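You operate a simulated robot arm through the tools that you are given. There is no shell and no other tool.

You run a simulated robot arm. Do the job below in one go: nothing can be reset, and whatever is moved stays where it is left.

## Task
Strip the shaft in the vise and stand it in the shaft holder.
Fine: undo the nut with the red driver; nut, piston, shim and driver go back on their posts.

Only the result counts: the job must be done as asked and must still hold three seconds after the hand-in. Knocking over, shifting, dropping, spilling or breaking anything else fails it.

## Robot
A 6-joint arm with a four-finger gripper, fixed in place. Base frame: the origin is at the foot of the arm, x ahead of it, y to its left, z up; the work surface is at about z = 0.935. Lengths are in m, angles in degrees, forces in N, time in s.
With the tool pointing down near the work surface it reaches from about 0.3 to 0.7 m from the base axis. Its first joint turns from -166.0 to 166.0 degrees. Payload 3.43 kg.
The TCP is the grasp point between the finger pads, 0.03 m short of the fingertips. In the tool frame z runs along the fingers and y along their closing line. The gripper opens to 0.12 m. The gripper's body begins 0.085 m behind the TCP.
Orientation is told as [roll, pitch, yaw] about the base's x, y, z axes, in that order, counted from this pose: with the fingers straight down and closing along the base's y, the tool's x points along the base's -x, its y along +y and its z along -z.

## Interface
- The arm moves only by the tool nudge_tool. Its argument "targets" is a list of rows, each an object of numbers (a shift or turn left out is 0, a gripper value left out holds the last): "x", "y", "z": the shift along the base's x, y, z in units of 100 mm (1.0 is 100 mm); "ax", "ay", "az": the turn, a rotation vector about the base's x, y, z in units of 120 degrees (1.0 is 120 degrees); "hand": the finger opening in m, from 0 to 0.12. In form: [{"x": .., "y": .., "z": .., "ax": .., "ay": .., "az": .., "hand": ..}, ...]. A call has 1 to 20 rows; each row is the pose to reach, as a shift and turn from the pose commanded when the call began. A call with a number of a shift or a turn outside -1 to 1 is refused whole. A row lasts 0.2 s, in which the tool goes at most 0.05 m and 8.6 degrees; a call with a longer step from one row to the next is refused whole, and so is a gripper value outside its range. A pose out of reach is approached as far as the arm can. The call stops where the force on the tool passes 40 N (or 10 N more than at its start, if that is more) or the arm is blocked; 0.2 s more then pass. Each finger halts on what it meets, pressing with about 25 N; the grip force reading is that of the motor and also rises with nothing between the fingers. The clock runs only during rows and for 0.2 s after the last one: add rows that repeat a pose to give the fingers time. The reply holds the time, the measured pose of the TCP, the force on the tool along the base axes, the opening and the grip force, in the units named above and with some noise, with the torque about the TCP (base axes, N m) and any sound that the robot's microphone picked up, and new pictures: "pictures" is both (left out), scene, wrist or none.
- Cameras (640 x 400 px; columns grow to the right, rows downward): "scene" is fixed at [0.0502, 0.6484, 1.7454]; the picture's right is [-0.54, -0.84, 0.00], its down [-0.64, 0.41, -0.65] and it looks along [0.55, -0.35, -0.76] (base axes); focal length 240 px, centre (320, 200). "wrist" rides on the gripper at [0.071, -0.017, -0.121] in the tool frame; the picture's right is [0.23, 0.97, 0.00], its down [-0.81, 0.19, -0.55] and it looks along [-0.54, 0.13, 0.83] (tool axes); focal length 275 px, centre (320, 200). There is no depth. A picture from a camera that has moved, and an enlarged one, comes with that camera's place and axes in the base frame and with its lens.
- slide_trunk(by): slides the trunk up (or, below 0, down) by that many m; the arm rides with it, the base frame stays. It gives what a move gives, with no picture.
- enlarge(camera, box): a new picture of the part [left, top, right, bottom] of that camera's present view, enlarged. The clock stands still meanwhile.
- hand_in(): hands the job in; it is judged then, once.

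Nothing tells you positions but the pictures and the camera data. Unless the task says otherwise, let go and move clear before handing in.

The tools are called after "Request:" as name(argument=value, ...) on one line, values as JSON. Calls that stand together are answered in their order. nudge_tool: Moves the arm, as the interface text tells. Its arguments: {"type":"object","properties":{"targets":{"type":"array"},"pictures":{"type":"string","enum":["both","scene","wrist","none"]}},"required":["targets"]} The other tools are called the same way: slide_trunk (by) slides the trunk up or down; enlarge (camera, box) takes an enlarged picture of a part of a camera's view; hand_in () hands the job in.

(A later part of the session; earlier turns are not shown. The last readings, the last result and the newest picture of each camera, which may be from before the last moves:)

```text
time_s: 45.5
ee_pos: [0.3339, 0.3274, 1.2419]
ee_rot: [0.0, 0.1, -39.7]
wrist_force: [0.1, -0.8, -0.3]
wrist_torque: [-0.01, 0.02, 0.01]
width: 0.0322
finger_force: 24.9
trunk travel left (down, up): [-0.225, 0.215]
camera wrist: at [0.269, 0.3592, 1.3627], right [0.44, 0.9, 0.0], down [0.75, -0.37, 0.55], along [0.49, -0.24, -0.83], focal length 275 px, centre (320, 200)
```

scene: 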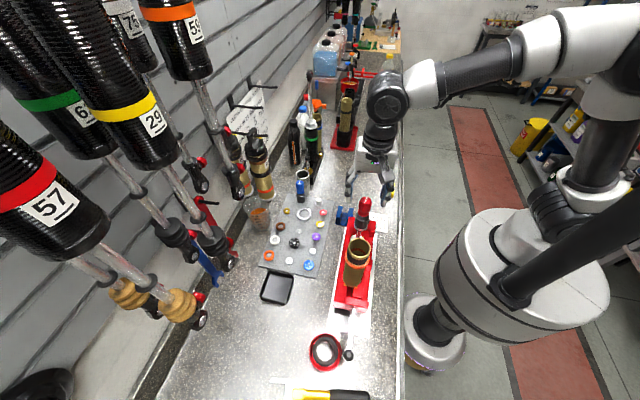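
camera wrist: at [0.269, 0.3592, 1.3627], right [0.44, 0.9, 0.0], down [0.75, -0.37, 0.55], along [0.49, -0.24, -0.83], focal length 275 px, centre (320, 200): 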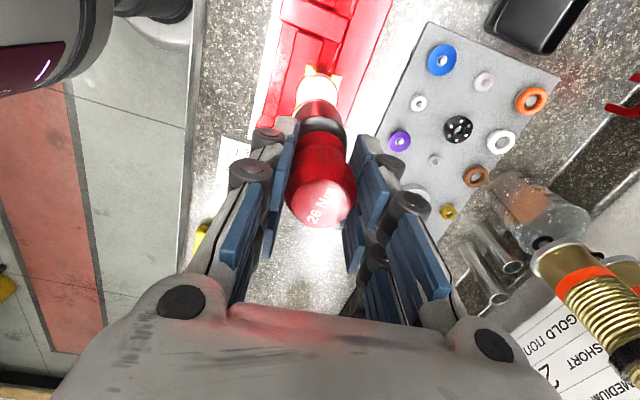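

The driver is gripped again at yaw -40°. I'll turn counter-clockwise about 236° in two calls, stopping short of the wrist limit.

Request:
nudge_tool(targets=[{"az": 0.06}, {"az": 0.12}, {"az": 0.18}, {"az": 0.245}, {"az": 0.31}, {"az": 0.375}, {"az": 0.44}, {"az": 0.505}, {"az": 0.57}, {"az": 0.635}, {"az": 0.7}, {"az": 0.765}, {"az": 0.83}, {"az": 0.895}, {"az": 0.96}], pictures="none")

Request:
nudge_tool(targets=[{"az": 0.06}, {"az": 0.12}, {"az": 0.18}, {"az": 0.245}, {"az": 0.31}, {"az": 0.375}, {"az": 0.44}, {"az": 0.505}, {"az": 0.57}, {"az": 0.635}, {"az": 0.7}, {"az": 0.765}, {"az": 0.83}, {"az": 0.895}, {"az": 0.96}], pictures="both")

```text
time_s: 48.7
ee_pos: [0.333, 0.3268, 1.2416]
ee_rot: [0.0, 0.1, 75.7]
wrist_force: [-8.4, 4.4, -0.5]
wrist_torque: [0.38, 0.69, -0.04]
width: 0.0318
finger_force: 24.5
trunk travel left (down, up): [-0.225, 0.215]
```

```text
time_s: 51.9
ee_pos: [0.3352, 0.3268, 1.2411]
ee_rot: [0.2, 0.2, -169.2]
wrist_force: [-7.5, -1.2, 0.5]
wrist_torque: [-0.17, 0.59, 0.01]
width: 0.0323
finger_force: 25.1
trunk travel left (down, up): [-0.225, 0.215]
camera wrist: at [0.3997, 0.356, 1.363], right [0.41, -0.91, 0.0], down [-0.76, -0.34, 0.55], along [-0.5, -0.23, -0.83], focal length 275 px, centre (320, 200)
```

scene: 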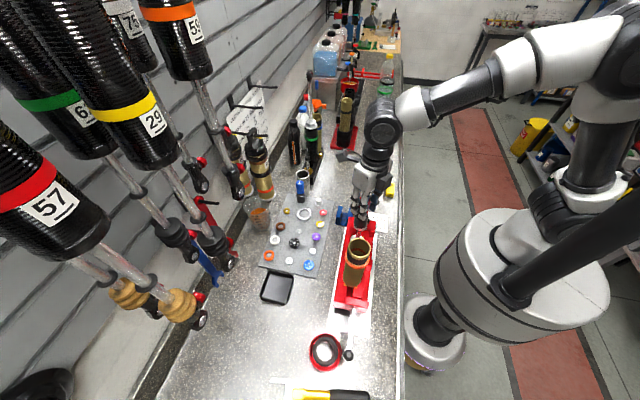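
wrist: 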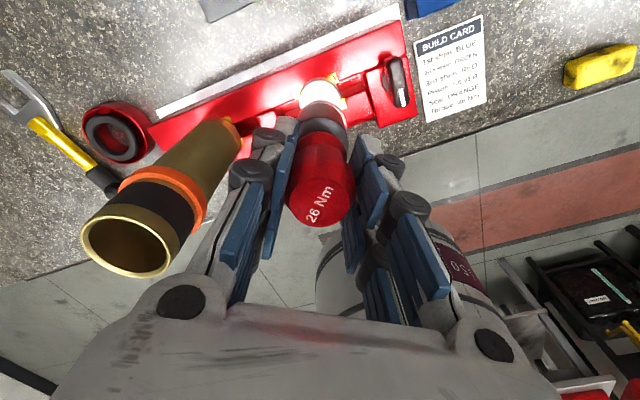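

That makes about 390° of turning so far. I'll lift the driver enough to see what the nut has done.

Request:
nudge_tool(targets=[{"x": -0.008, "y": -0.001}, {"x": -0.008, "y": -0.001, "z": 0.05}, {"x": -0.008, "y": -0.001, "z": 0.15}, {"x": -0.008, "y": -0.001, "z": 0.3}, {"x": -0.008, "y": -0.001, "z": 0.5}, {"x": -0.008, "y": -0.001, "z": 0.7}, {"x": -0.008, "y": -0.001, "z": 0.7}], pictures="wrist")

Request:
enlarge(camera="scene", box=[342, 195, 382, 245])

```text
time_s: 53.5
ee_pos: [0.3342, 0.3241, 1.3123]
ee_rot: [0.1, 0.2, -169.2]
wrist_force: [0.2, -1.0, -1.8]
wrist_torque: [-0.01, 0.02, 0.0]
width: 0.0321
finger_force: 24.8
trunk travel left (down, up): [-0.225, 0.215]
camera wrist: at [0.4004, 0.3547, 1.4328], right [0.41, -0.91, 0.0], down [-0.76, -0.34, 0.55], along [-0.5, -0.23, -0.83], focal length 275 px, centre (320, 200)
```

wrist: 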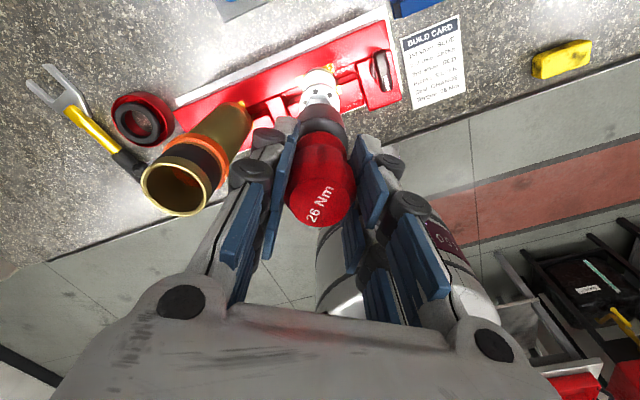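

```text
8.00 times, centred on (362, 220) of scene
camera zoom: at [0.0502, 0.6484, 1.7454], right [-0.54, -0.84, 0.0], down [-0.64, 0.41, -0.65], along [0.55, -0.35, -0.76], focal length 1918 px, centre (-16, 40)
```

zoom: 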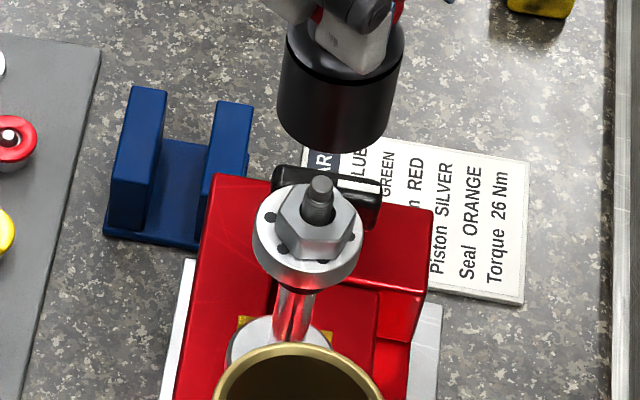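

Request:
enlarge(camera="scene", box=[350, 210, 374, 240])

Request:
enlarge(camera="wrist", box=[280, 60, 360, 130])

```text
13.33 times, centred on (362, 225) of scene
camera zoom: at [0.0502, 0.6484, 1.7454], right [-0.54, -0.84, 0.0], down [-0.64, 0.41, -0.65], along [0.55, -0.35, -0.76], focal length 3196 px, centre (-240, -133)
```

zoom: 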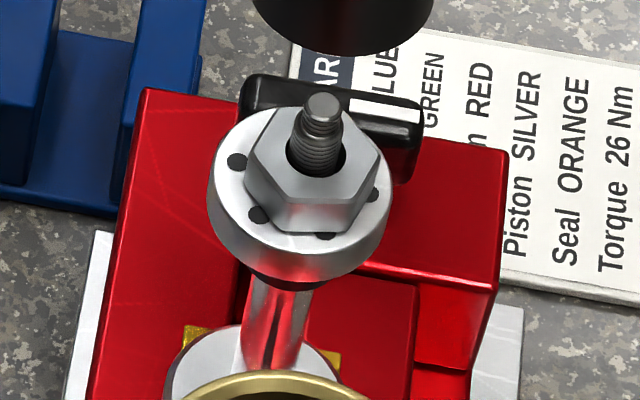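

```text
5.71 times, centred on (320, 95) of wrist
camera zoom: at [0.4004, 0.3547, 1.4328], right [0.41, -0.91, 0.0], down [-0.76, -0.34, 0.55], along [-0.5, -0.23, -0.83], focal length 1573 px, centre (320, 800)
```

zoom: 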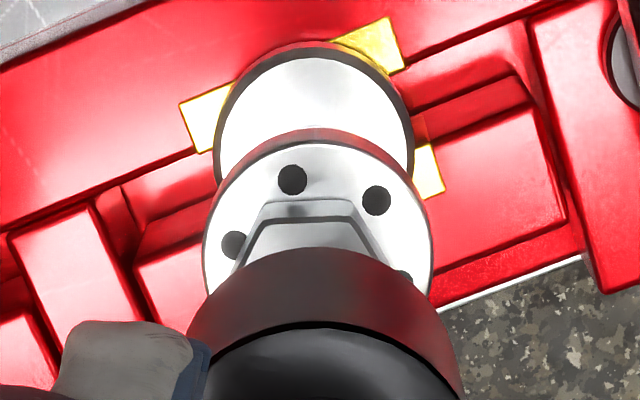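

There is now a visible gap between the nut bore and the thread, so the nut is undone and loose. I'll take the driver back toward its post, unwinding the wrist to yaw 45° on the way.

Request:
nudge_tool(targets=[{"az": -0.065, "x": 0.05}, {"az": -0.13, "x": 0.15}, {"az": -0.195, "x": 0.25}, {"az": -0.26, "x": 0.35}, {"az": -0.325, "x": 0.45}, {"az": -0.39, "x": 0.55}, {"az": -0.455, "x": 0.65}, {"az": -0.52, "x": 0.75}, {"az": -0.585, "x": 0.85}, {"az": -0.65, "x": 0.95}], pictures="none")

Request:
nudge_tool(targets=[{"az": -0.065, "x": 0.1}, {"az": -0.13, "x": 0.2}, {"az": -0.195, "x": 0.3}, {"az": -0.26, "x": 0.4}, {"az": -0.325, "x": 0.5}, {"az": -0.39, "x": 0.6}, {"az": -0.455, "x": 0.7}, {"az": -0.52, "x": 0.8}, {"az": -0.568, "x": 0.9}], pictures="none")

Request:
nudge_tool(targets=[{"x": 0.25, "y": -0.06, "z": -0.2}, {"x": 0.5, "y": -0.12, "z": -0.5}, {"x": 0.75, "y": -0.2, "z": -0.8}, {"x": 0.92, "y": -0.27, "z": -1.0}, {"x": 0.92, "y": -0.27, "z": -1.0}], pictures="both")

```text
time_s: 55.7
ee_pos: [0.4285, 0.3271, 1.3118]
ee_rot: [0.1, 0.1, 112.5]
wrist_force: [0.4, -0.7, -1.0]
wrist_torque: [0.04, -0.05, 0.0]
width: 0.0323
finger_force: 25.3
trunk travel left (down, up): [-0.225, 0.215]
```

```text
time_s: 57.7
ee_pos: [0.5203, 0.3265, 1.3122]
ee_rot: [0.0, 0.1, 44.5]
wrist_force: [0.8, -0.5, -3.0]
wrist_torque: [-0.02, 0.02, -0.03]
width: 0.032
finger_force: 25.5
trunk travel left (down, up): [-0.225, 0.215]
```

```text
time_s: 58.9
ee_pos: [0.6112, 0.2999, 1.2129]
ee_rot: [-0.1, 0.0, 44.7]
wrist_force: [0.1, -0.4, -2.2]
wrist_torque: [-0.01, 0.01, -0.02]
width: 0.032
finger_force: 25.0
trunk travel left (down, up): [-0.225, 0.215]
camera wrist: at [0.5708, 0.2375, 1.3332], right [-0.85, 0.53, 0.0], down [0.44, 0.71, 0.55], along [0.29, 0.47, -0.83], focal length 275 px, centre (320, 200)
```

scene: 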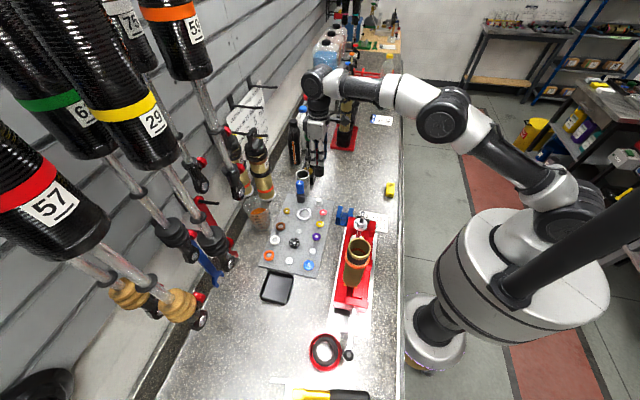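
wrist: 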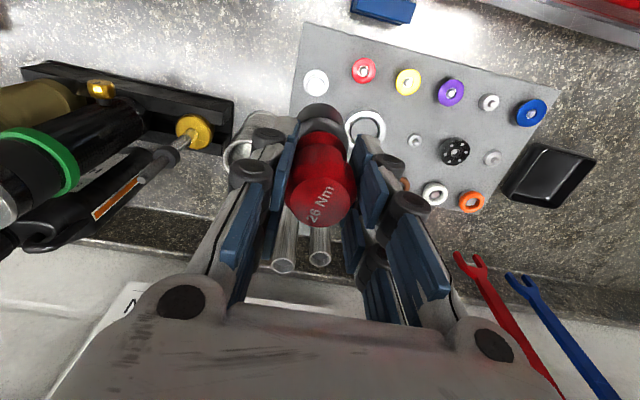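

Request:
nudge_tool(targets=[{"x": 0.03, "y": -0.008, "z": -0.3}, {"x": 0.06, "y": -0.013, "z": -0.6}, {"x": 0.06, "y": -0.013, "z": -0.9}, {"x": 0.06, "y": -0.013, "z": -0.9}], pictures="wrist")

Request:
enlarge(camera="wrist", box=[270, 60, 370, 160])

Request:
enlarge(camera="scene", box=[300, 165, 340, 215])

```text
time_s: 59.9
ee_pos: [0.6177, 0.301, 1.1217]
ee_rot: [0.1, 0.0, 44.6]
wrist_force: [0.9, -0.5, -2.1]
wrist_torque: [0.01, -0.03, 0.02]
width: 0.0321
finger_force: 25.4
trunk travel left (down, up): [-0.225, 0.215]
camera wrist: at [0.5772, 0.238, 1.2434], right [-0.85, 0.53, 0.0], down [0.44, 0.71, 0.55], along [0.29, 0.47, -0.83], focal length 275 px, centre (320, 200)
```

wrist: 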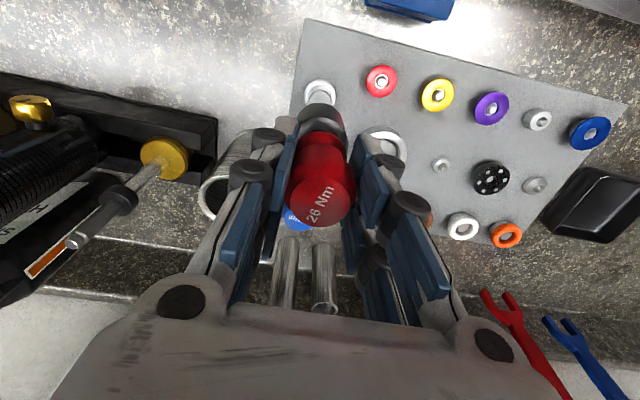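

```text
4.00 times, centred on (320, 110) of wrist
camera zoom: at [0.5772, 0.238, 1.2434], right [-0.85, 0.53, 0.0], down [0.44, 0.71, 0.55], along [0.29, 0.47, -0.83], focal length 1101 px, centre (320, 560)
```

zoom: 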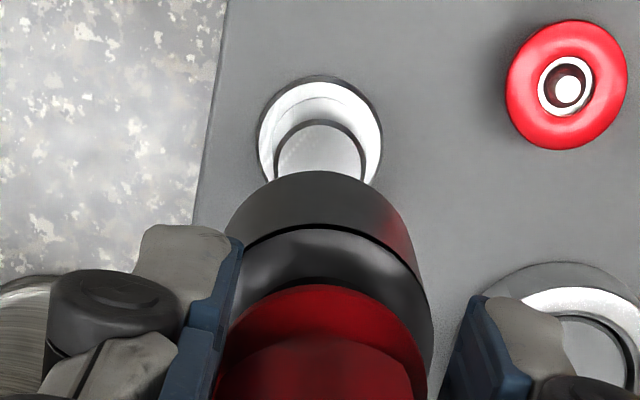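

```text
8.00 times, centred on (320, 190) of scene
camera zoom: at [0.0502, 0.6484, 1.7454], right [-0.54, -0.84, 0.0], down [-0.64, 0.41, -0.65], along [0.55, -0.35, -0.76], focal length 1918 px, centre (320, 280)
```

zoom: 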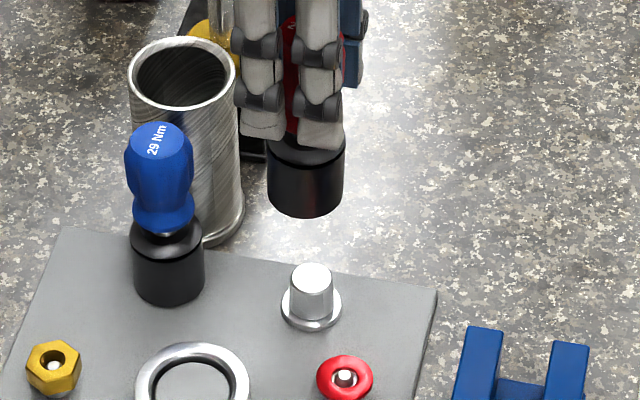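

The post pin is about 22 mm wide and the driver is around 3 mm too far toward the wall. I'll correct that, lower to just above the pin and recheck.

Request:
nudge_tool(targets=[{"x": -0.021, "y": -0.021, "z": -0.1}, {"x": -0.021, "y": -0.021, "z": -0.25}, {"x": -0.021, "y": -0.021, "z": -0.42}, {"x": -0.021, "y": -0.021, "z": -0.42}], pictures="none")

Request:
enlarge(camera="wrist", box=[280, 80, 360, 140])

Request:
enlarge(camera="scene", box=[300, 165, 340, 215])

```text
time_s: 60.9
ee_pos: [0.6158, 0.2976, 1.0787]
ee_rot: [0.1, 0.0, 44.4]
wrist_force: [-0.1, -0.3, -2.6]
wrist_torque: [0.0, -0.01, -0.04]
width: 0.032
finger_force: 24.2
trunk travel left (down, up): [-0.225, 0.215]
```

```text
6.67 times, centred on (320, 110) of wrist
camera zoom: at [0.5747, 0.2351, 1.2006], right [-0.85, 0.53, 0.0], down [0.44, 0.71, 0.55], along [0.29, 0.47, -0.83], focal length 1835 px, centre (320, 800)
```

zoom: 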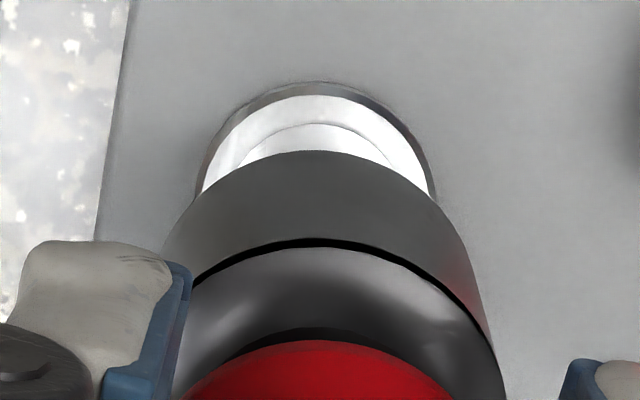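

```text
8.00 times, centred on (320, 190) of scene
camera zoom: at [0.0502, 0.6484, 1.7454], right [-0.54, -0.84, 0.0], down [-0.64, 0.41, -0.65], along [0.55, -0.35, -0.76], focal length 1918 px, centre (320, 280)
```

zoom: 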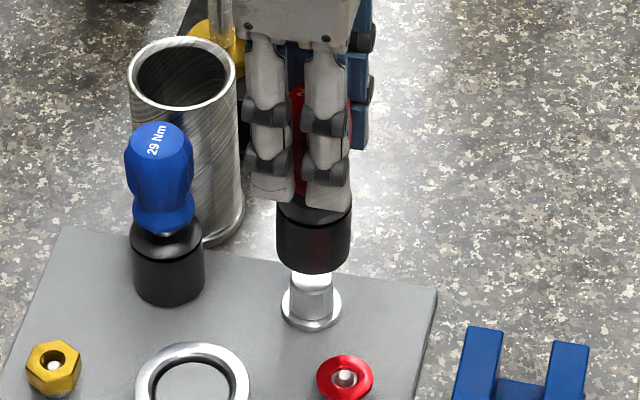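

Alignment is within about 1 mm. I'll lower the driver onto its post.

Request:
nudge_tool(targets=[{"x": 0.008, "y": 0.003, "z": -0.06}, {"x": 0.008, "y": 0.003, "z": -0.14}, {"x": 0.008, "y": 0.003, "z": -0.22}, {"x": 0.008, "y": 0.003, "z": -0.3}, {"x": 0.008, "y": 0.003, "z": -0.37}, {"x": 0.008, "y": 0.003, "z": -0.43}, {"x": 0.008, "y": 0.003, "z": -0.46}], pictures="none")

Request:
enlarge(camera="scene", box=[300, 165, 340, 215])

```text
time_s: 62.5
ee_pos: [0.6157, 0.2964, 1.0347]
ee_rot: [-0.1, 0.1, 44.5]
wrist_force: [-0.2, -0.4, -1.8]
wrist_torque: [-0.02, -0.02, 0.02]
width: 0.0319
finger_force: 25.0
trunk travel left (down, up): [-0.225, 0.215]
```

```text
8.00 times, centred on (320, 190) of scene
camera zoom: at [0.0502, 0.6484, 1.7454], right [-0.54, -0.84, 0.0], down [-0.64, 0.41, -0.65], along [0.55, -0.35, -0.76], focal length 1918 px, centre (320, 280)
```

zoom: 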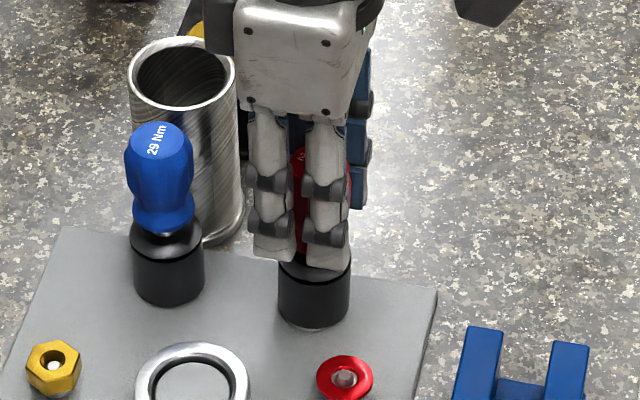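

Request:
nudge_tool(targets=[{"z": -0.02}, {"z": -0.04}, {"z": -0.05}, {"z": -0.05}], pictures="none")

```text
time_s: 63.5
ee_pos: [0.616, 0.2973, 1.033]
ee_rot: [-0.1, -0.3, 44.5]
wrist_force: [-0.5, 1.2, 24.9]
wrist_torque: [-0.15, 0.4, -0.04]
width: 0.0322
finger_force: 25.5
trunk travel left (down, up): [-0.225, 0.215]
```

The driver is seated: contact is firm at z≈1.033, close to the original 1.031. I'll relieve the pressure, open and rise.

Request:
nudge_tool(targets=[{"z": 0.02}, {"z": 0.02, "hand": 0.04}, {"z": 0.02, "hand": 0.06}, {"z": 0.02, "hand": 0.075}, {"z": 0.02, "hand": 0.075}, {"z": 0.02, "hand": 0.075}], pictures="none")

Request:
nudge_tool(targets=[{"z": 0.2}, {"z": 0.5}, {"z": 0.8}, {"z": 1.0}], pictures="both")

Request:
enlarge(camera="scene", box=[300, 165, 340, 215])

```text
time_s: 64.9
ee_pos: [0.6157, 0.2976, 1.0315]
ee_rot: [0.0, 0.1, 44.5]
wrist_force: [0.2, 0.1, -0.3]
wrist_torque: [0.02, -0.03, -0.01]
width: 0.0751
finger_force: 0.1
trunk travel left (down, up): [-0.225, 0.215]
```

```text
time_s: 65.9
ee_pos: [0.6148, 0.2972, 1.132]
ee_rot: [0.0, 0.0, 44.5]
wrist_force: [-0.6, 0.1, -0.4]
wrist_torque: [-0.01, -0.03, 0.03]
width: 0.075
finger_force: 0.0
trunk travel left (down, up): [-0.225, 0.215]
camera wrist: at [0.5762, 0.2344, 1.2531], right [-0.85, 0.53, 0.0], down [0.44, 0.71, 0.55], along [0.29, 0.47, -0.83], focal length 275 px, centre (320, 200)
```

scene: 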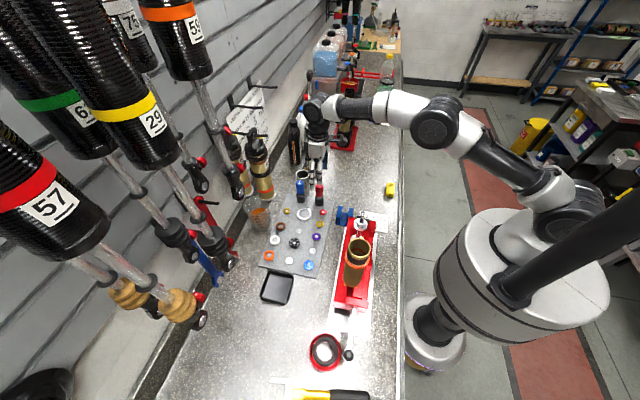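
wrist: 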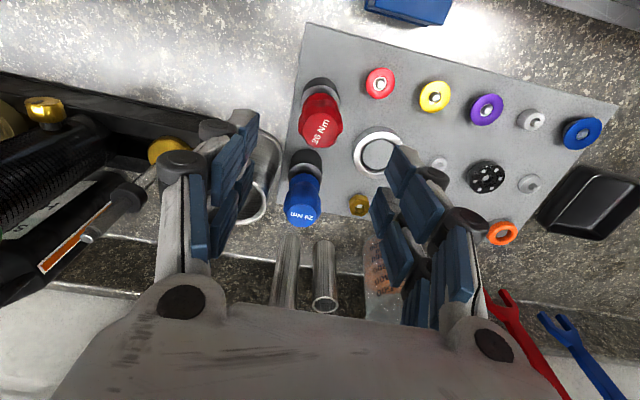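

```text
8.00 times, centred on (320, 190) of scene
camera zoom: at [0.0502, 0.6484, 1.7454], right [-0.54, -0.84, 0.0], down [-0.64, 0.41, -0.65], along [0.55, -0.35, -0.76], focal length 1918 px, centre (320, 280)
```

zoom: 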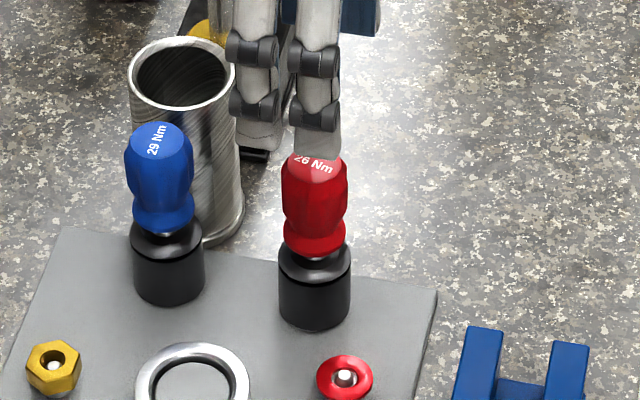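

The red driver is back on its post. Next I'll return over the shaft with the fingers open to see how the loose nut is oriented.

Request:
nudge_tool(targets=[{"z": 0.4, "x": -0.2}, {"z": 0.8, "x": -0.4}, {"z": 1.0, "x": -0.7}, {"z": 1.0, "x": -1.0}], pictures="none")

Request:
nudge_tool(targets=[{"z": 0.2, "x": -0.4, "y": 0.08}, {"z": 0.4, "x": -0.7, "y": 0.15}, {"z": 0.4, "x": -1.0, "y": 0.25}], pictures="none")

Request:
nudge_tool(targets=[{"x": -0.4, "y": 0.03}, {"x": -0.8, "y": 0.05}, {"x": -0.8, "y": 0.05}], pictures="both")

Request:
enlarge(camera="wrist", box=[280, 90, 360, 170])

Request:
enlarge(camera="scene", box=[350, 210, 374, 240])

```text
time_s: 66.9
ee_pos: [0.5138, 0.2951, 1.2337]
ee_rot: [0.1, -0.1, 44.5]
wrist_force: [-0.1, 0.3, -0.3]
wrist_torque: [0.03, -0.02, -0.02]
width: 0.0751
finger_force: 0.0
trunk travel left (down, up): [-0.225, 0.215]
```

```text
time_s: 67.7
ee_pos: [0.4138, 0.3194, 1.2718]
ee_rot: [0.0, 0.0, 44.5]
wrist_force: [0.4, 0.1, 0.5]
wrist_torque: [0.01, -0.04, 0.01]
width: 0.0751
finger_force: 0.0
trunk travel left (down, up): [-0.225, 0.215]
```

```text
time_s: 68.5
ee_pos: [0.3363, 0.3252, 1.2711]
ee_rot: [0.0, 0.1, 44.4]
wrist_force: [-0.2, 0.0, 0.2]
wrist_torque: [0.01, -0.02, 0.0]
width: 0.0751
finger_force: 0.1
trunk travel left (down, up): [-0.225, 0.215]
camera wrist: at [0.2967, 0.2627, 1.3912], right [-0.85, 0.53, 0.0], down [0.44, 0.71, 0.55], along [0.29, 0.47, -0.83], focal length 275 px, centre (320, 200)
```

scene: 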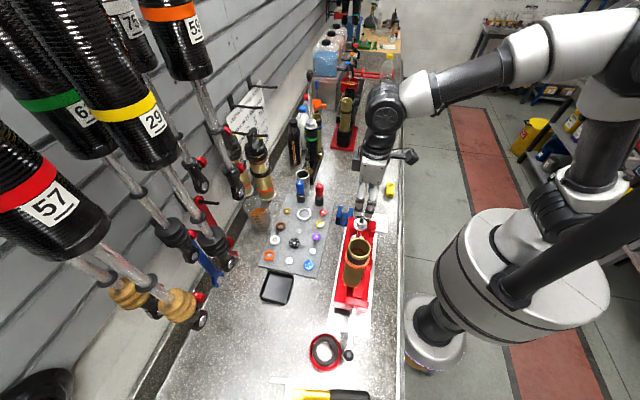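
wrist: 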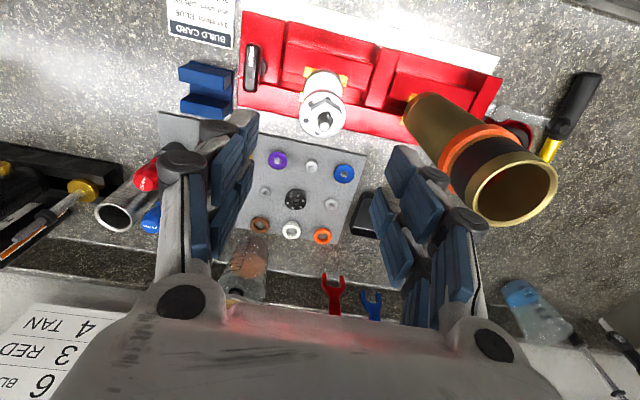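

```text
5.00 times, centred on (320, 130) of wrist
camera zoom: at [0.2967, 0.2627, 1.3912], right [-0.85, 0.53, 0.0], down [0.44, 0.71, 0.55], along [0.29, 0.47, -0.83], focal length 1376 px, centre (320, 550)
```

zoom: 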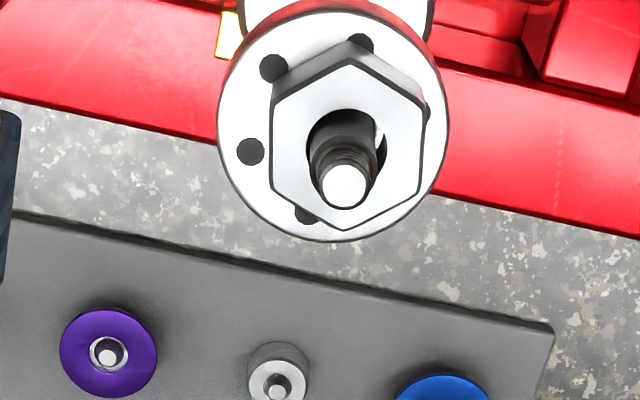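

```text
13.33 times, centred on (362, 225) of scene
camera zoom: at [0.0502, 0.6484, 1.7454], right [-0.54, -0.84, 0.0], down [-0.64, 0.41, -0.65], along [0.55, -0.35, -0.76], focal length 3196 px, centre (-240, -133)
```

zoom: 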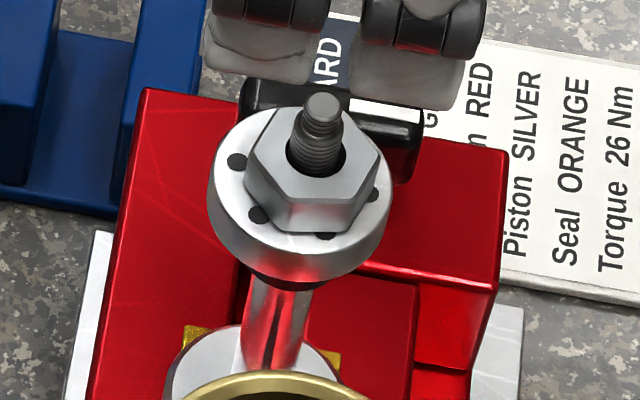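

The nut is sitting concentric on the thread and needs the gripper turned about +12° to close on its flats. I'll align the yaw, centre on it and descend so the fingertips stop just above the piston top.

Request:
nudge_tool(targets=[{"az": 0.05, "x": -0.025, "y": -0.003}, {"az": 0.0975, "x": -0.048, "y": -0.004}, {"az": 0.0975, "x": -0.048, "y": -0.004, "z": -0.2}, {"az": 0.0975, "x": -0.048, "y": -0.004, "z": -0.4}, {"az": 0.0975, "x": -0.048, "y": -0.004, "z": -0.4}], pictures="wrist")

Request:
enlarge(camera="wrist", box=[280, 100, 360, 190])

Request:
enlarge(camera="scene", box=[342, 195, 382, 245])

```text
time_s: 69.7
ee_pos: [0.3302, 0.3246, 1.2291]
ee_rot: [0.0, 0.1, 56.3]
wrist_force: [0.3, 0.2, 0.7]
wrist_torque: [0.02, -0.03, 0.04]
width: 0.0747
finger_force: 0.0
trunk travel left (down, up): [-0.225, 0.215]
camera wrist: at [0.304, 0.2566, 1.35], right [-0.94, 0.35, 0.0], down [0.29, 0.78, 0.55], along [0.19, 0.52, -0.83], focal length 275 px, centre (320, 200)
```

wrist: 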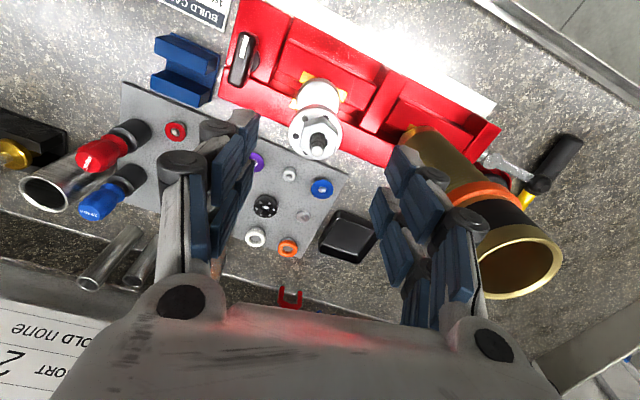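

```text
4.44 times, centred on (320, 145) of wrist
camera zoom: at [0.304, 0.2566, 1.35], right [-0.94, 0.35, 0.0], down [0.29, 0.78, 0.55], along [0.19, 0.52, -0.83], focal length 1224 px, centre (320, 444)
```

zoom: 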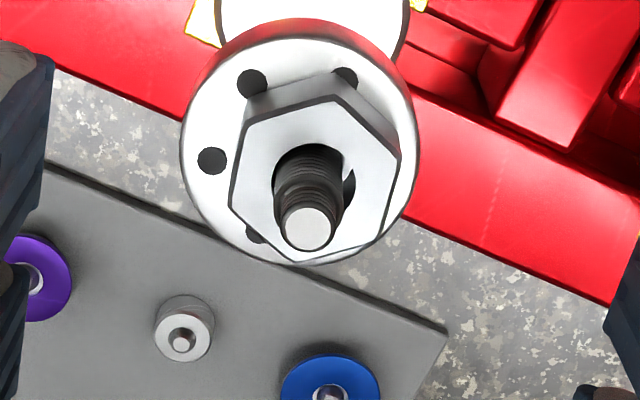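

```text
8.00 times, centred on (362, 220) of scene
camera zoom: at [0.0502, 0.6484, 1.7454], right [-0.54, -0.84, 0.0], down [-0.64, 0.41, -0.65], along [0.55, -0.35, -0.76], focal length 1918 px, centre (-16, 40)
```

zoom: 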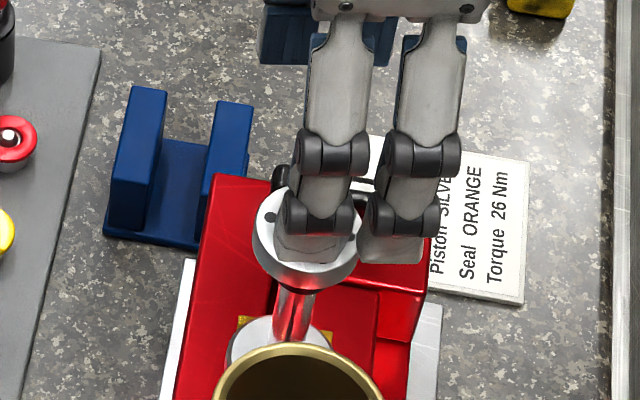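

The flats are now aligned with the finger closing line and the nut is centred within 2 mm. I'll go down to z≈1.186 and close gently on it.

Request:
nudge_tool(targets=[{"y": -0.015, "z": -0.15, "hand": 0.06}, {"y": -0.015, "z": -0.3, "hand": 0.06}, {"y": -0.015, "z": -0.43, "hand": 0.06}, {"y": -0.015, "z": -0.43, "hand": 0.05}], pictures="wrist")

Request:
enlarge(camera="wrist", box=[260, 110, 380, 210])

Request:
enlarge(camera="scene", box=[342, 205, 382, 245])

```text
time_s: 70.7
ee_pos: [0.3307, 0.323, 1.1855]
ee_rot: [0.0, 0.0, 56.2]
wrist_force: [-0.3, 1.6, 0.2]
wrist_torque: [-0.02, 0.02, 0.02]
width: 0.0499
finger_force: 0.1
trunk travel left (down, up): [-0.225, 0.215]
camera wrist: at [0.3043, 0.255, 1.3076], right [-0.94, 0.35, 0.0], down [0.29, 0.78, 0.55], along [0.19, 0.52, -0.83], focal length 275 px, centre (320, 200)
```

wrist: 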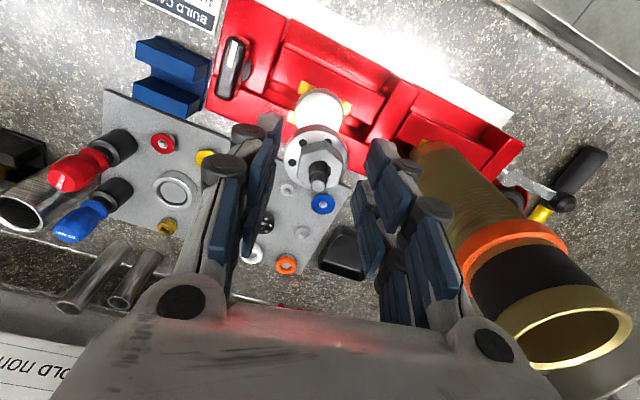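

```text
4.00 times, centred on (320, 160) of wrist
camera zoom: at [0.3043, 0.255, 1.3076], right [-0.94, 0.35, 0.0], down [0.29, 0.78, 0.55], along [0.19, 0.52, -0.83], focal length 1101 px, centre (320, 360)
```

zoom: 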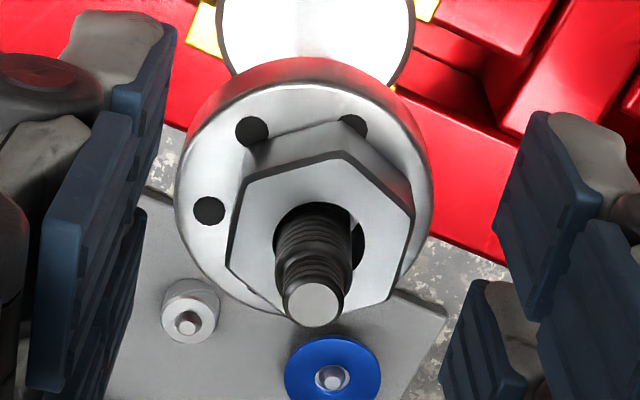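

```text
10.00 times, centred on (362, 225) of scene
camera zoom: at [0.0502, 0.6484, 1.7454], right [-0.54, -0.84, 0.0], down [-0.64, 0.41, -0.65], along [0.55, -0.35, -0.76], focal length 2397 px, centre (-100, -50)
```

zoom: 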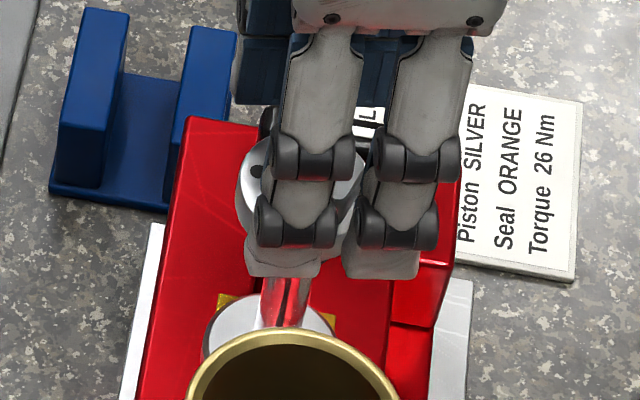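

Request:
nudge_tool(targets=[{"hand": 0.04}, {"hand": 0.03}, {"hand": 0.02}, {"hand": 0.015}, {"hand": 0.015}, {"hand": 0.015}], pictures="wrist")

Request:
enlarge(camera="wrist", box=[260, 110, 380, 210])

```text
time_s: 72.1
ee_pos: [0.3312, 0.3242, 1.187]
ee_rot: [0.0, 0.1, 56.3]
wrist_force: [0.1, 0.7, 0.8]
wrist_torque: [-0.02, -0.02, 0.02]
width: 0.0256
finger_force: 24.6
trunk travel left (down, up): [-0.225, 0.215]
camera wrist: at [0.3044, 0.2551, 1.3077], right [-0.94, 0.35, 0.0], down [0.29, 0.78, 0.55], along [0.19, 0.52, -0.83], focal length 275 px, centre (320, 200)
```

wrist: 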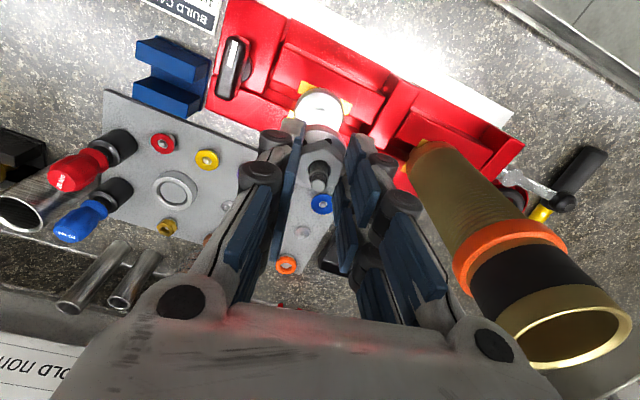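

```text
4.00 times, centred on (320, 160) of wrist
camera zoom: at [0.3044, 0.2551, 1.3077], right [-0.94, 0.35, 0.0], down [0.29, 0.78, 0.55], along [0.19, 0.52, -0.83], focal length 1101 px, centre (320, 360)
```

zoom: 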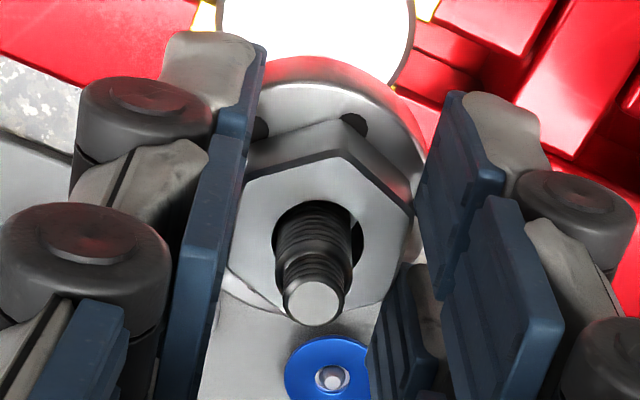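

Width reads 25.6 mm, so I have the nut by its flats. I'll lift slowly and check that it comes free.

Request:
nudge_tool(targets=[{"z": 0.03}, {"z": 0.08}, {"z": 0.15}, {"z": 0.25}, {"z": 0.4}, {"z": 0.55}, {"z": 0.55}], pictures="wrist")

Request:
enlarge(camera="wrist", box=[260, 80, 380, 210])

Request:
enlarge(camera="scene", box=[342, 195, 382, 245])

```text
time_s: 73.7
ee_pos: [0.3298, 0.3247, 1.2422]
ee_rot: [-0.1, 0.1, 56.4]
wrist_force: [0.3, 0.3, 0.0]
wrist_torque: [-0.04, 0.03, 0.0]
width: 0.0256
finger_force: 25.4
trunk travel left (down, up): [-0.225, 0.215]
camera wrist: at [0.3045, 0.2549, 1.3628], right [-0.94, 0.35, 0.0], down [0.29, 0.78, 0.55], along [0.19, 0.52, -0.83], focal length 275 px, centre (320, 200)
```

wrist: 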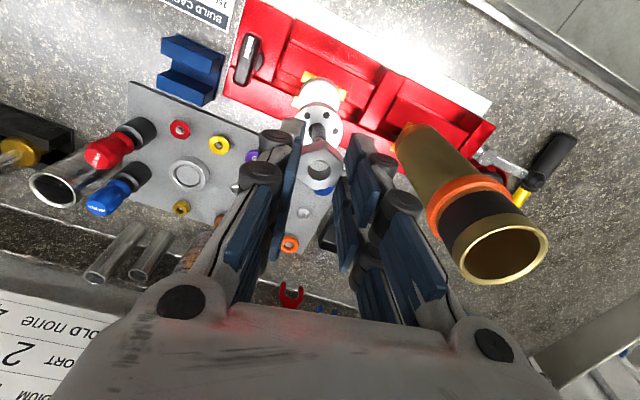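

```text
3.08 times, centred on (320, 145) of wrist
camera zoom: at [0.3045, 0.2549, 1.3628], right [-0.94, 0.35, 0.0], down [0.29, 0.78, 0.55], along [0.19, 0.52, -0.83], focal length 847 px, centre (320, 369)
```

zoom: 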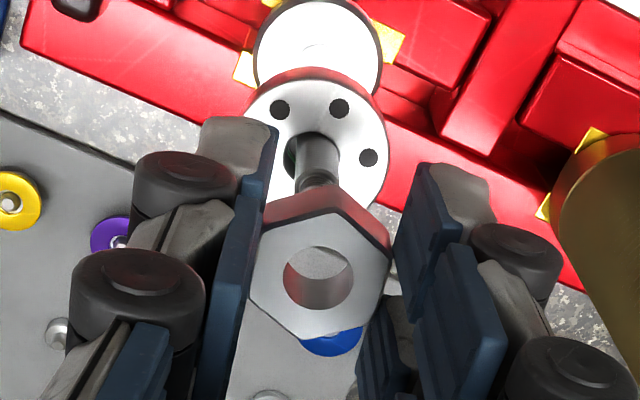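

```text
8.00 times, centred on (362, 220) of scene
camera zoom: at [0.0502, 0.6484, 1.7454], right [-0.54, -0.84, 0.0], down [-0.64, 0.41, -0.65], along [0.55, -0.35, -0.76], focal length 1918 px, centre (-16, 40)
```

zoom: 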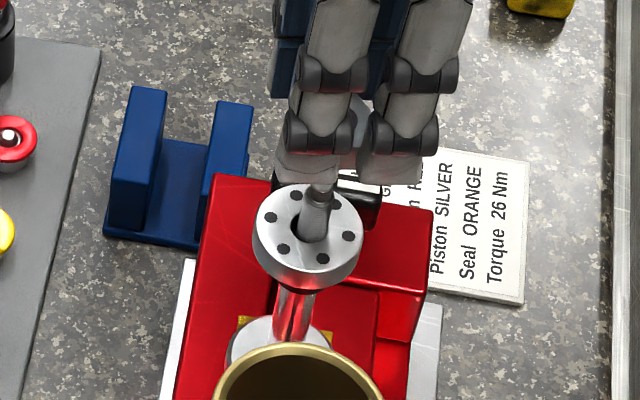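

The nut came off freely. I'll carry it toward the small post near (0.529, 0.439), keep it high, and look down at the post from above.

Request:
nudge_tool(targets=[{"x": 0.2, "y": 0.1, "z": 0.05}, {"x": 0.5, "y": 0.28, "z": 0.05}, {"x": 0.8, "y": 0.46, "z": 0.05}, {"x": 1.0, "y": 0.57, "z": 0.05}], pictures="none")

Request:
nudge_tool(targets=[{"x": 0.3, "y": 0.15, "z": -0.2}, {"x": 0.6, "y": 0.35, "z": -0.5}, {"x": 0.9, "y": 0.5, "z": -0.8}, {"x": 0.99, "y": 0.575, "z": -1.0}, {"x": 0.99, "y": 0.575, "z": -1.0}], pictures="both")

Request:
enlarge(camera="wrist", box=[260, 60, 380, 190])

Request:
enlarge(camera="scene", box=[270, 205, 320, 265])

```text
time_s: 74.7
ee_pos: [0.4315, 0.3811, 1.2479]
ee_rot: [0.2, 0.1, 56.3]
wrist_force: [0.0, -0.2, 0.3]
wrist_torque: [-0.01, 0.01, 0.04]
width: 0.0255
finger_force: 24.9
trunk travel left (down, up): [-0.225, 0.215]
```

```text
time_s: 75.9
ee_pos: [0.5305, 0.4371, 1.1455]
ee_rot: [0.0, 0.1, 56.2]
wrist_force: [-0.6, -0.9, -1.1]
wrist_torque: [0.0, -0.01, -0.01]
width: 0.0255
finger_force: 24.9
trunk travel left (down, up): [-0.225, 0.215]
camera wrist: at [0.5041, 0.3691, 1.2668], right [-0.94, 0.35, 0.0], down [0.29, 0.78, 0.55], along [0.19, 0.52, -0.83], focal length 275 px, centre (320, 200)
```

scene: 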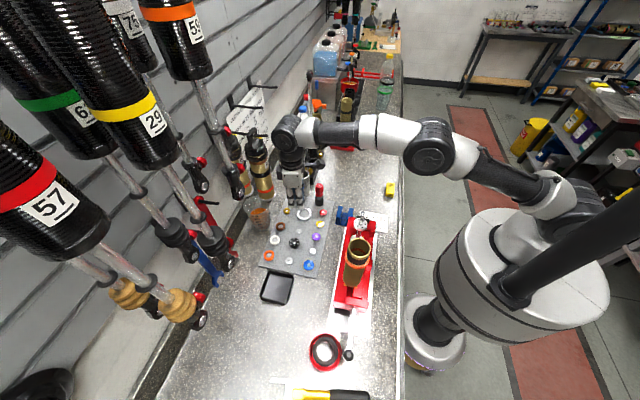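
wrist: 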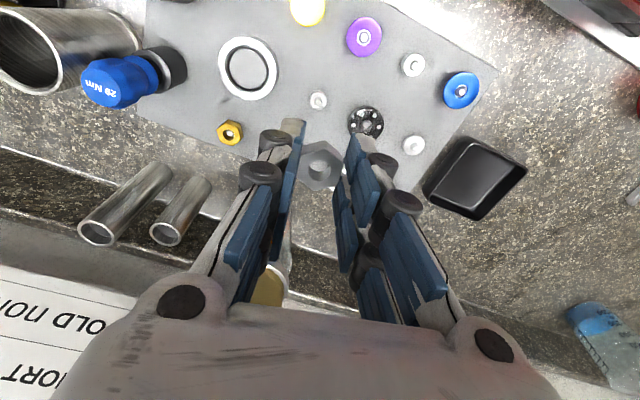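

```text
3.08 times, centred on (320, 125) of wrist
camera zoom: at [0.5041, 0.3691, 1.2668], right [-0.94, 0.35, 0.0], down [0.29, 0.78, 0.55], along [0.19, 0.52, -0.83], focal length 847 px, centre (320, 431)
```

zoom: 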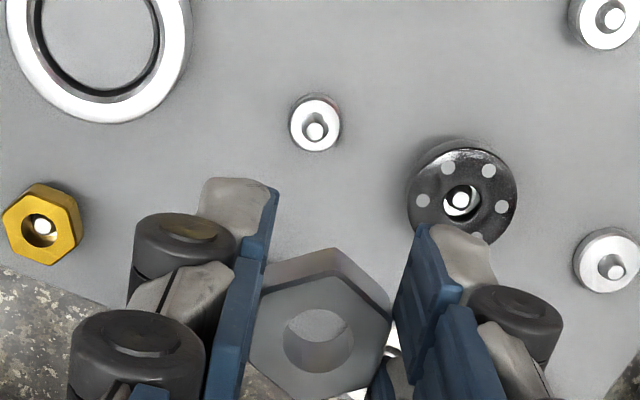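

```text
6.67 times, centred on (295, 235) of scene
camera zoom: at [0.0502, 0.6484, 1.7454], right [-0.54, -0.84, 0.0], down [-0.64, 0.41, -0.65], along [0.55, -0.35, -0.76], focal length 1598 px, centre (487, -33)
```

zoom: 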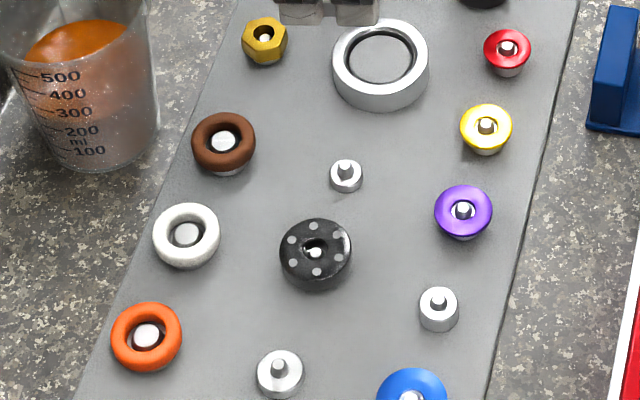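

The small post is clearly visible and I measure it about 5.5 mm further toward the wall than my current spot. I'll shift over it and descend partway, then check with both cameras.

Request:
nudge_tool(targets=[{"x": 0.038, "y": 0.042, "z": -0.2}, {"x": 0.038, "y": 0.042, "z": -0.5}, {"x": 0.038, "y": 0.042, "z": -0.8}, {"x": 0.038, "y": 0.042, "z": -1.0}, {"x": 0.038, "y": 0.042, "z": -1.0}], pictures="wrist")

Request:
enlarge(camera="wrist", box=[270, 100, 370, 200])

Request:
enlarge(camera="scene", box=[280, 195, 320, 245])

```text
time_s: 77.1
ee_pos: [0.5346, 0.4435, 1.0468]
ee_rot: [0.0, 0.1, 56.4]
wrist_force: [0.6, 0.7, 0.5]
wrist_torque: [0.01, 0.0, -0.04]
width: 0.0252
finger_force: 24.7
trunk travel left (down, up): [-0.225, 0.215]
camera wrist: at [0.5078, 0.374, 1.1684], right [-0.94, 0.35, 0.0], down [0.29, 0.78, 0.55], along [0.19, 0.52, -0.83], focal length 275 px, centre (320, 200)
```

wrist: 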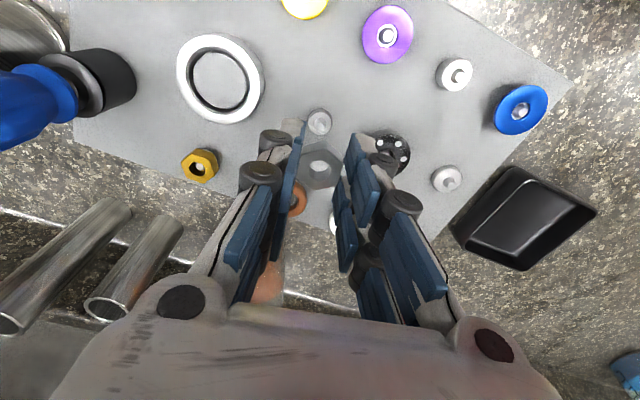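

```text
4.00 times, centred on (320, 150) of wrist
camera zoom: at [0.5078, 0.374, 1.1684], right [-0.94, 0.35, 0.0], down [0.29, 0.78, 0.55], along [0.19, 0.52, -0.83], focal length 1101 px, centre (320, 400)
```

zoom: 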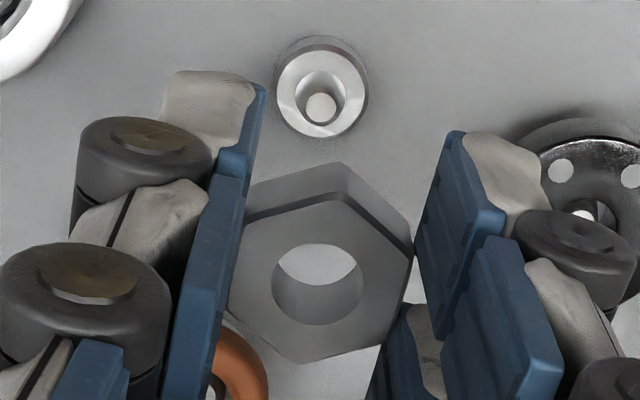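

```text
8.00 times, centred on (300, 220) of scene
camera zoom: at [0.0502, 0.6484, 1.7454], right [-0.54, -0.84, 0.0], down [-0.64, 0.41, -0.65], along [0.55, -0.35, -0.76], focal length 1918 px, centre (480, 40)
```

zoom: 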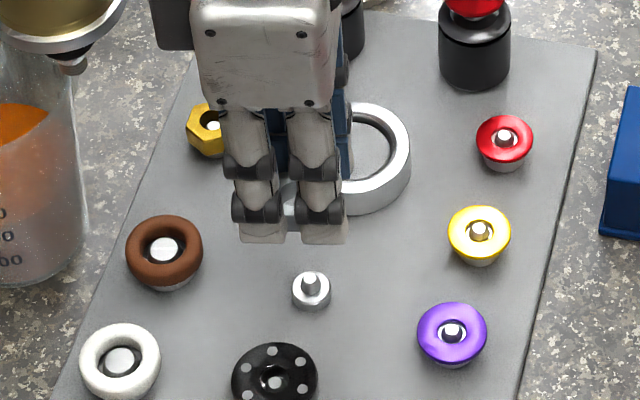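

The nut lines up with the post within about 2 mm, which its 14 mm bore should accept. I'll make the small correction and lower it over the pin.

Request:
nudge_tool(targets=[{"x": -0.012, "y": -0.01, "z": -0.15}, {"x": -0.012, "y": -0.01, "z": -0.3}, {"x": -0.012, "y": -0.01, "z": -0.42}, {"x": -0.012, "y": -0.01, "z": -0.5}], pictures="wrist")

Request:
enlarge(camera="wrist", box=[270, 100, 370, 200])

Request:
enlarge(camera="scene", box=[280, 195, 320, 245])

```text
time_s: 78.1
ee_pos: [0.5322, 0.4418, 0.9969]
ee_rot: [0.1, 0.0, 56.3]
wrist_force: [-0.3, -0.1, -0.4]
wrist_torque: [0.02, 0.02, 0.0]
width: 0.0256
finger_force: 25.1
trunk travel left (down, up): [-0.225, 0.215]
camera wrist: at [0.506, 0.373, 1.1189], right [-0.94, 0.35, 0.0], down [0.29, 0.78, 0.55], along [0.19, 0.52, -0.83], focal length 275 px, centre (320, 200)
```

wrist: 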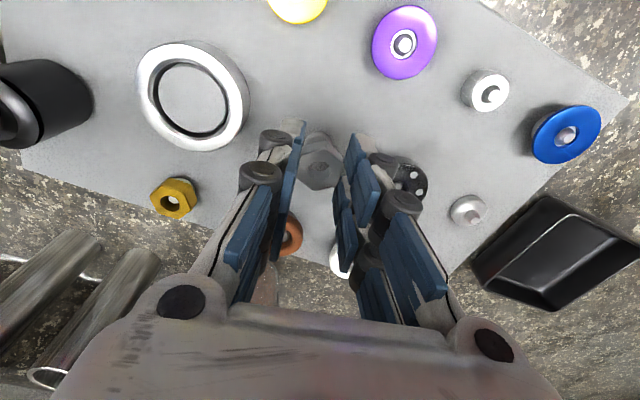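

```text
4.00 times, centred on (320, 150) of wrist
camera zoom: at [0.506, 0.373, 1.1189], right [-0.94, 0.35, 0.0], down [0.29, 0.78, 0.55], along [0.19, 0.52, -0.83], focal length 1101 px, centre (320, 400)
```

zoom: 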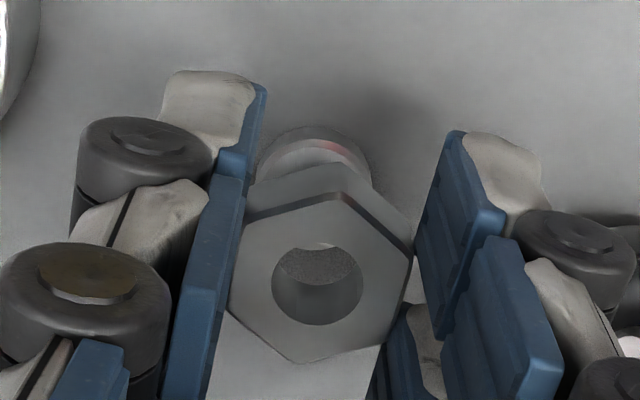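

```text
8.00 times, centred on (300, 220) of scene
camera zoom: at [0.0502, 0.6484, 1.7454], right [-0.54, -0.84, 0.0], down [-0.64, 0.41, -0.65], along [0.55, -0.35, -0.76], focal length 1918 px, centre (480, 40)
```

zoom: 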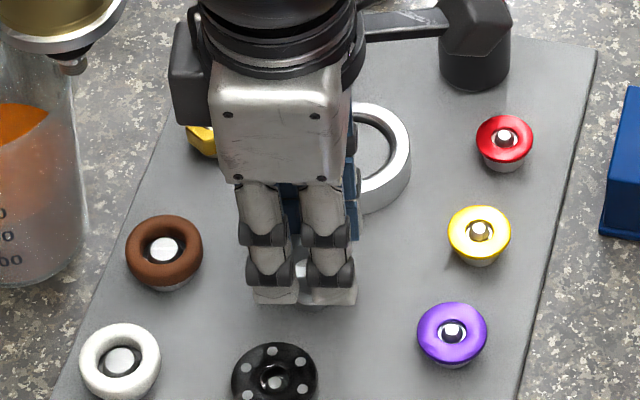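

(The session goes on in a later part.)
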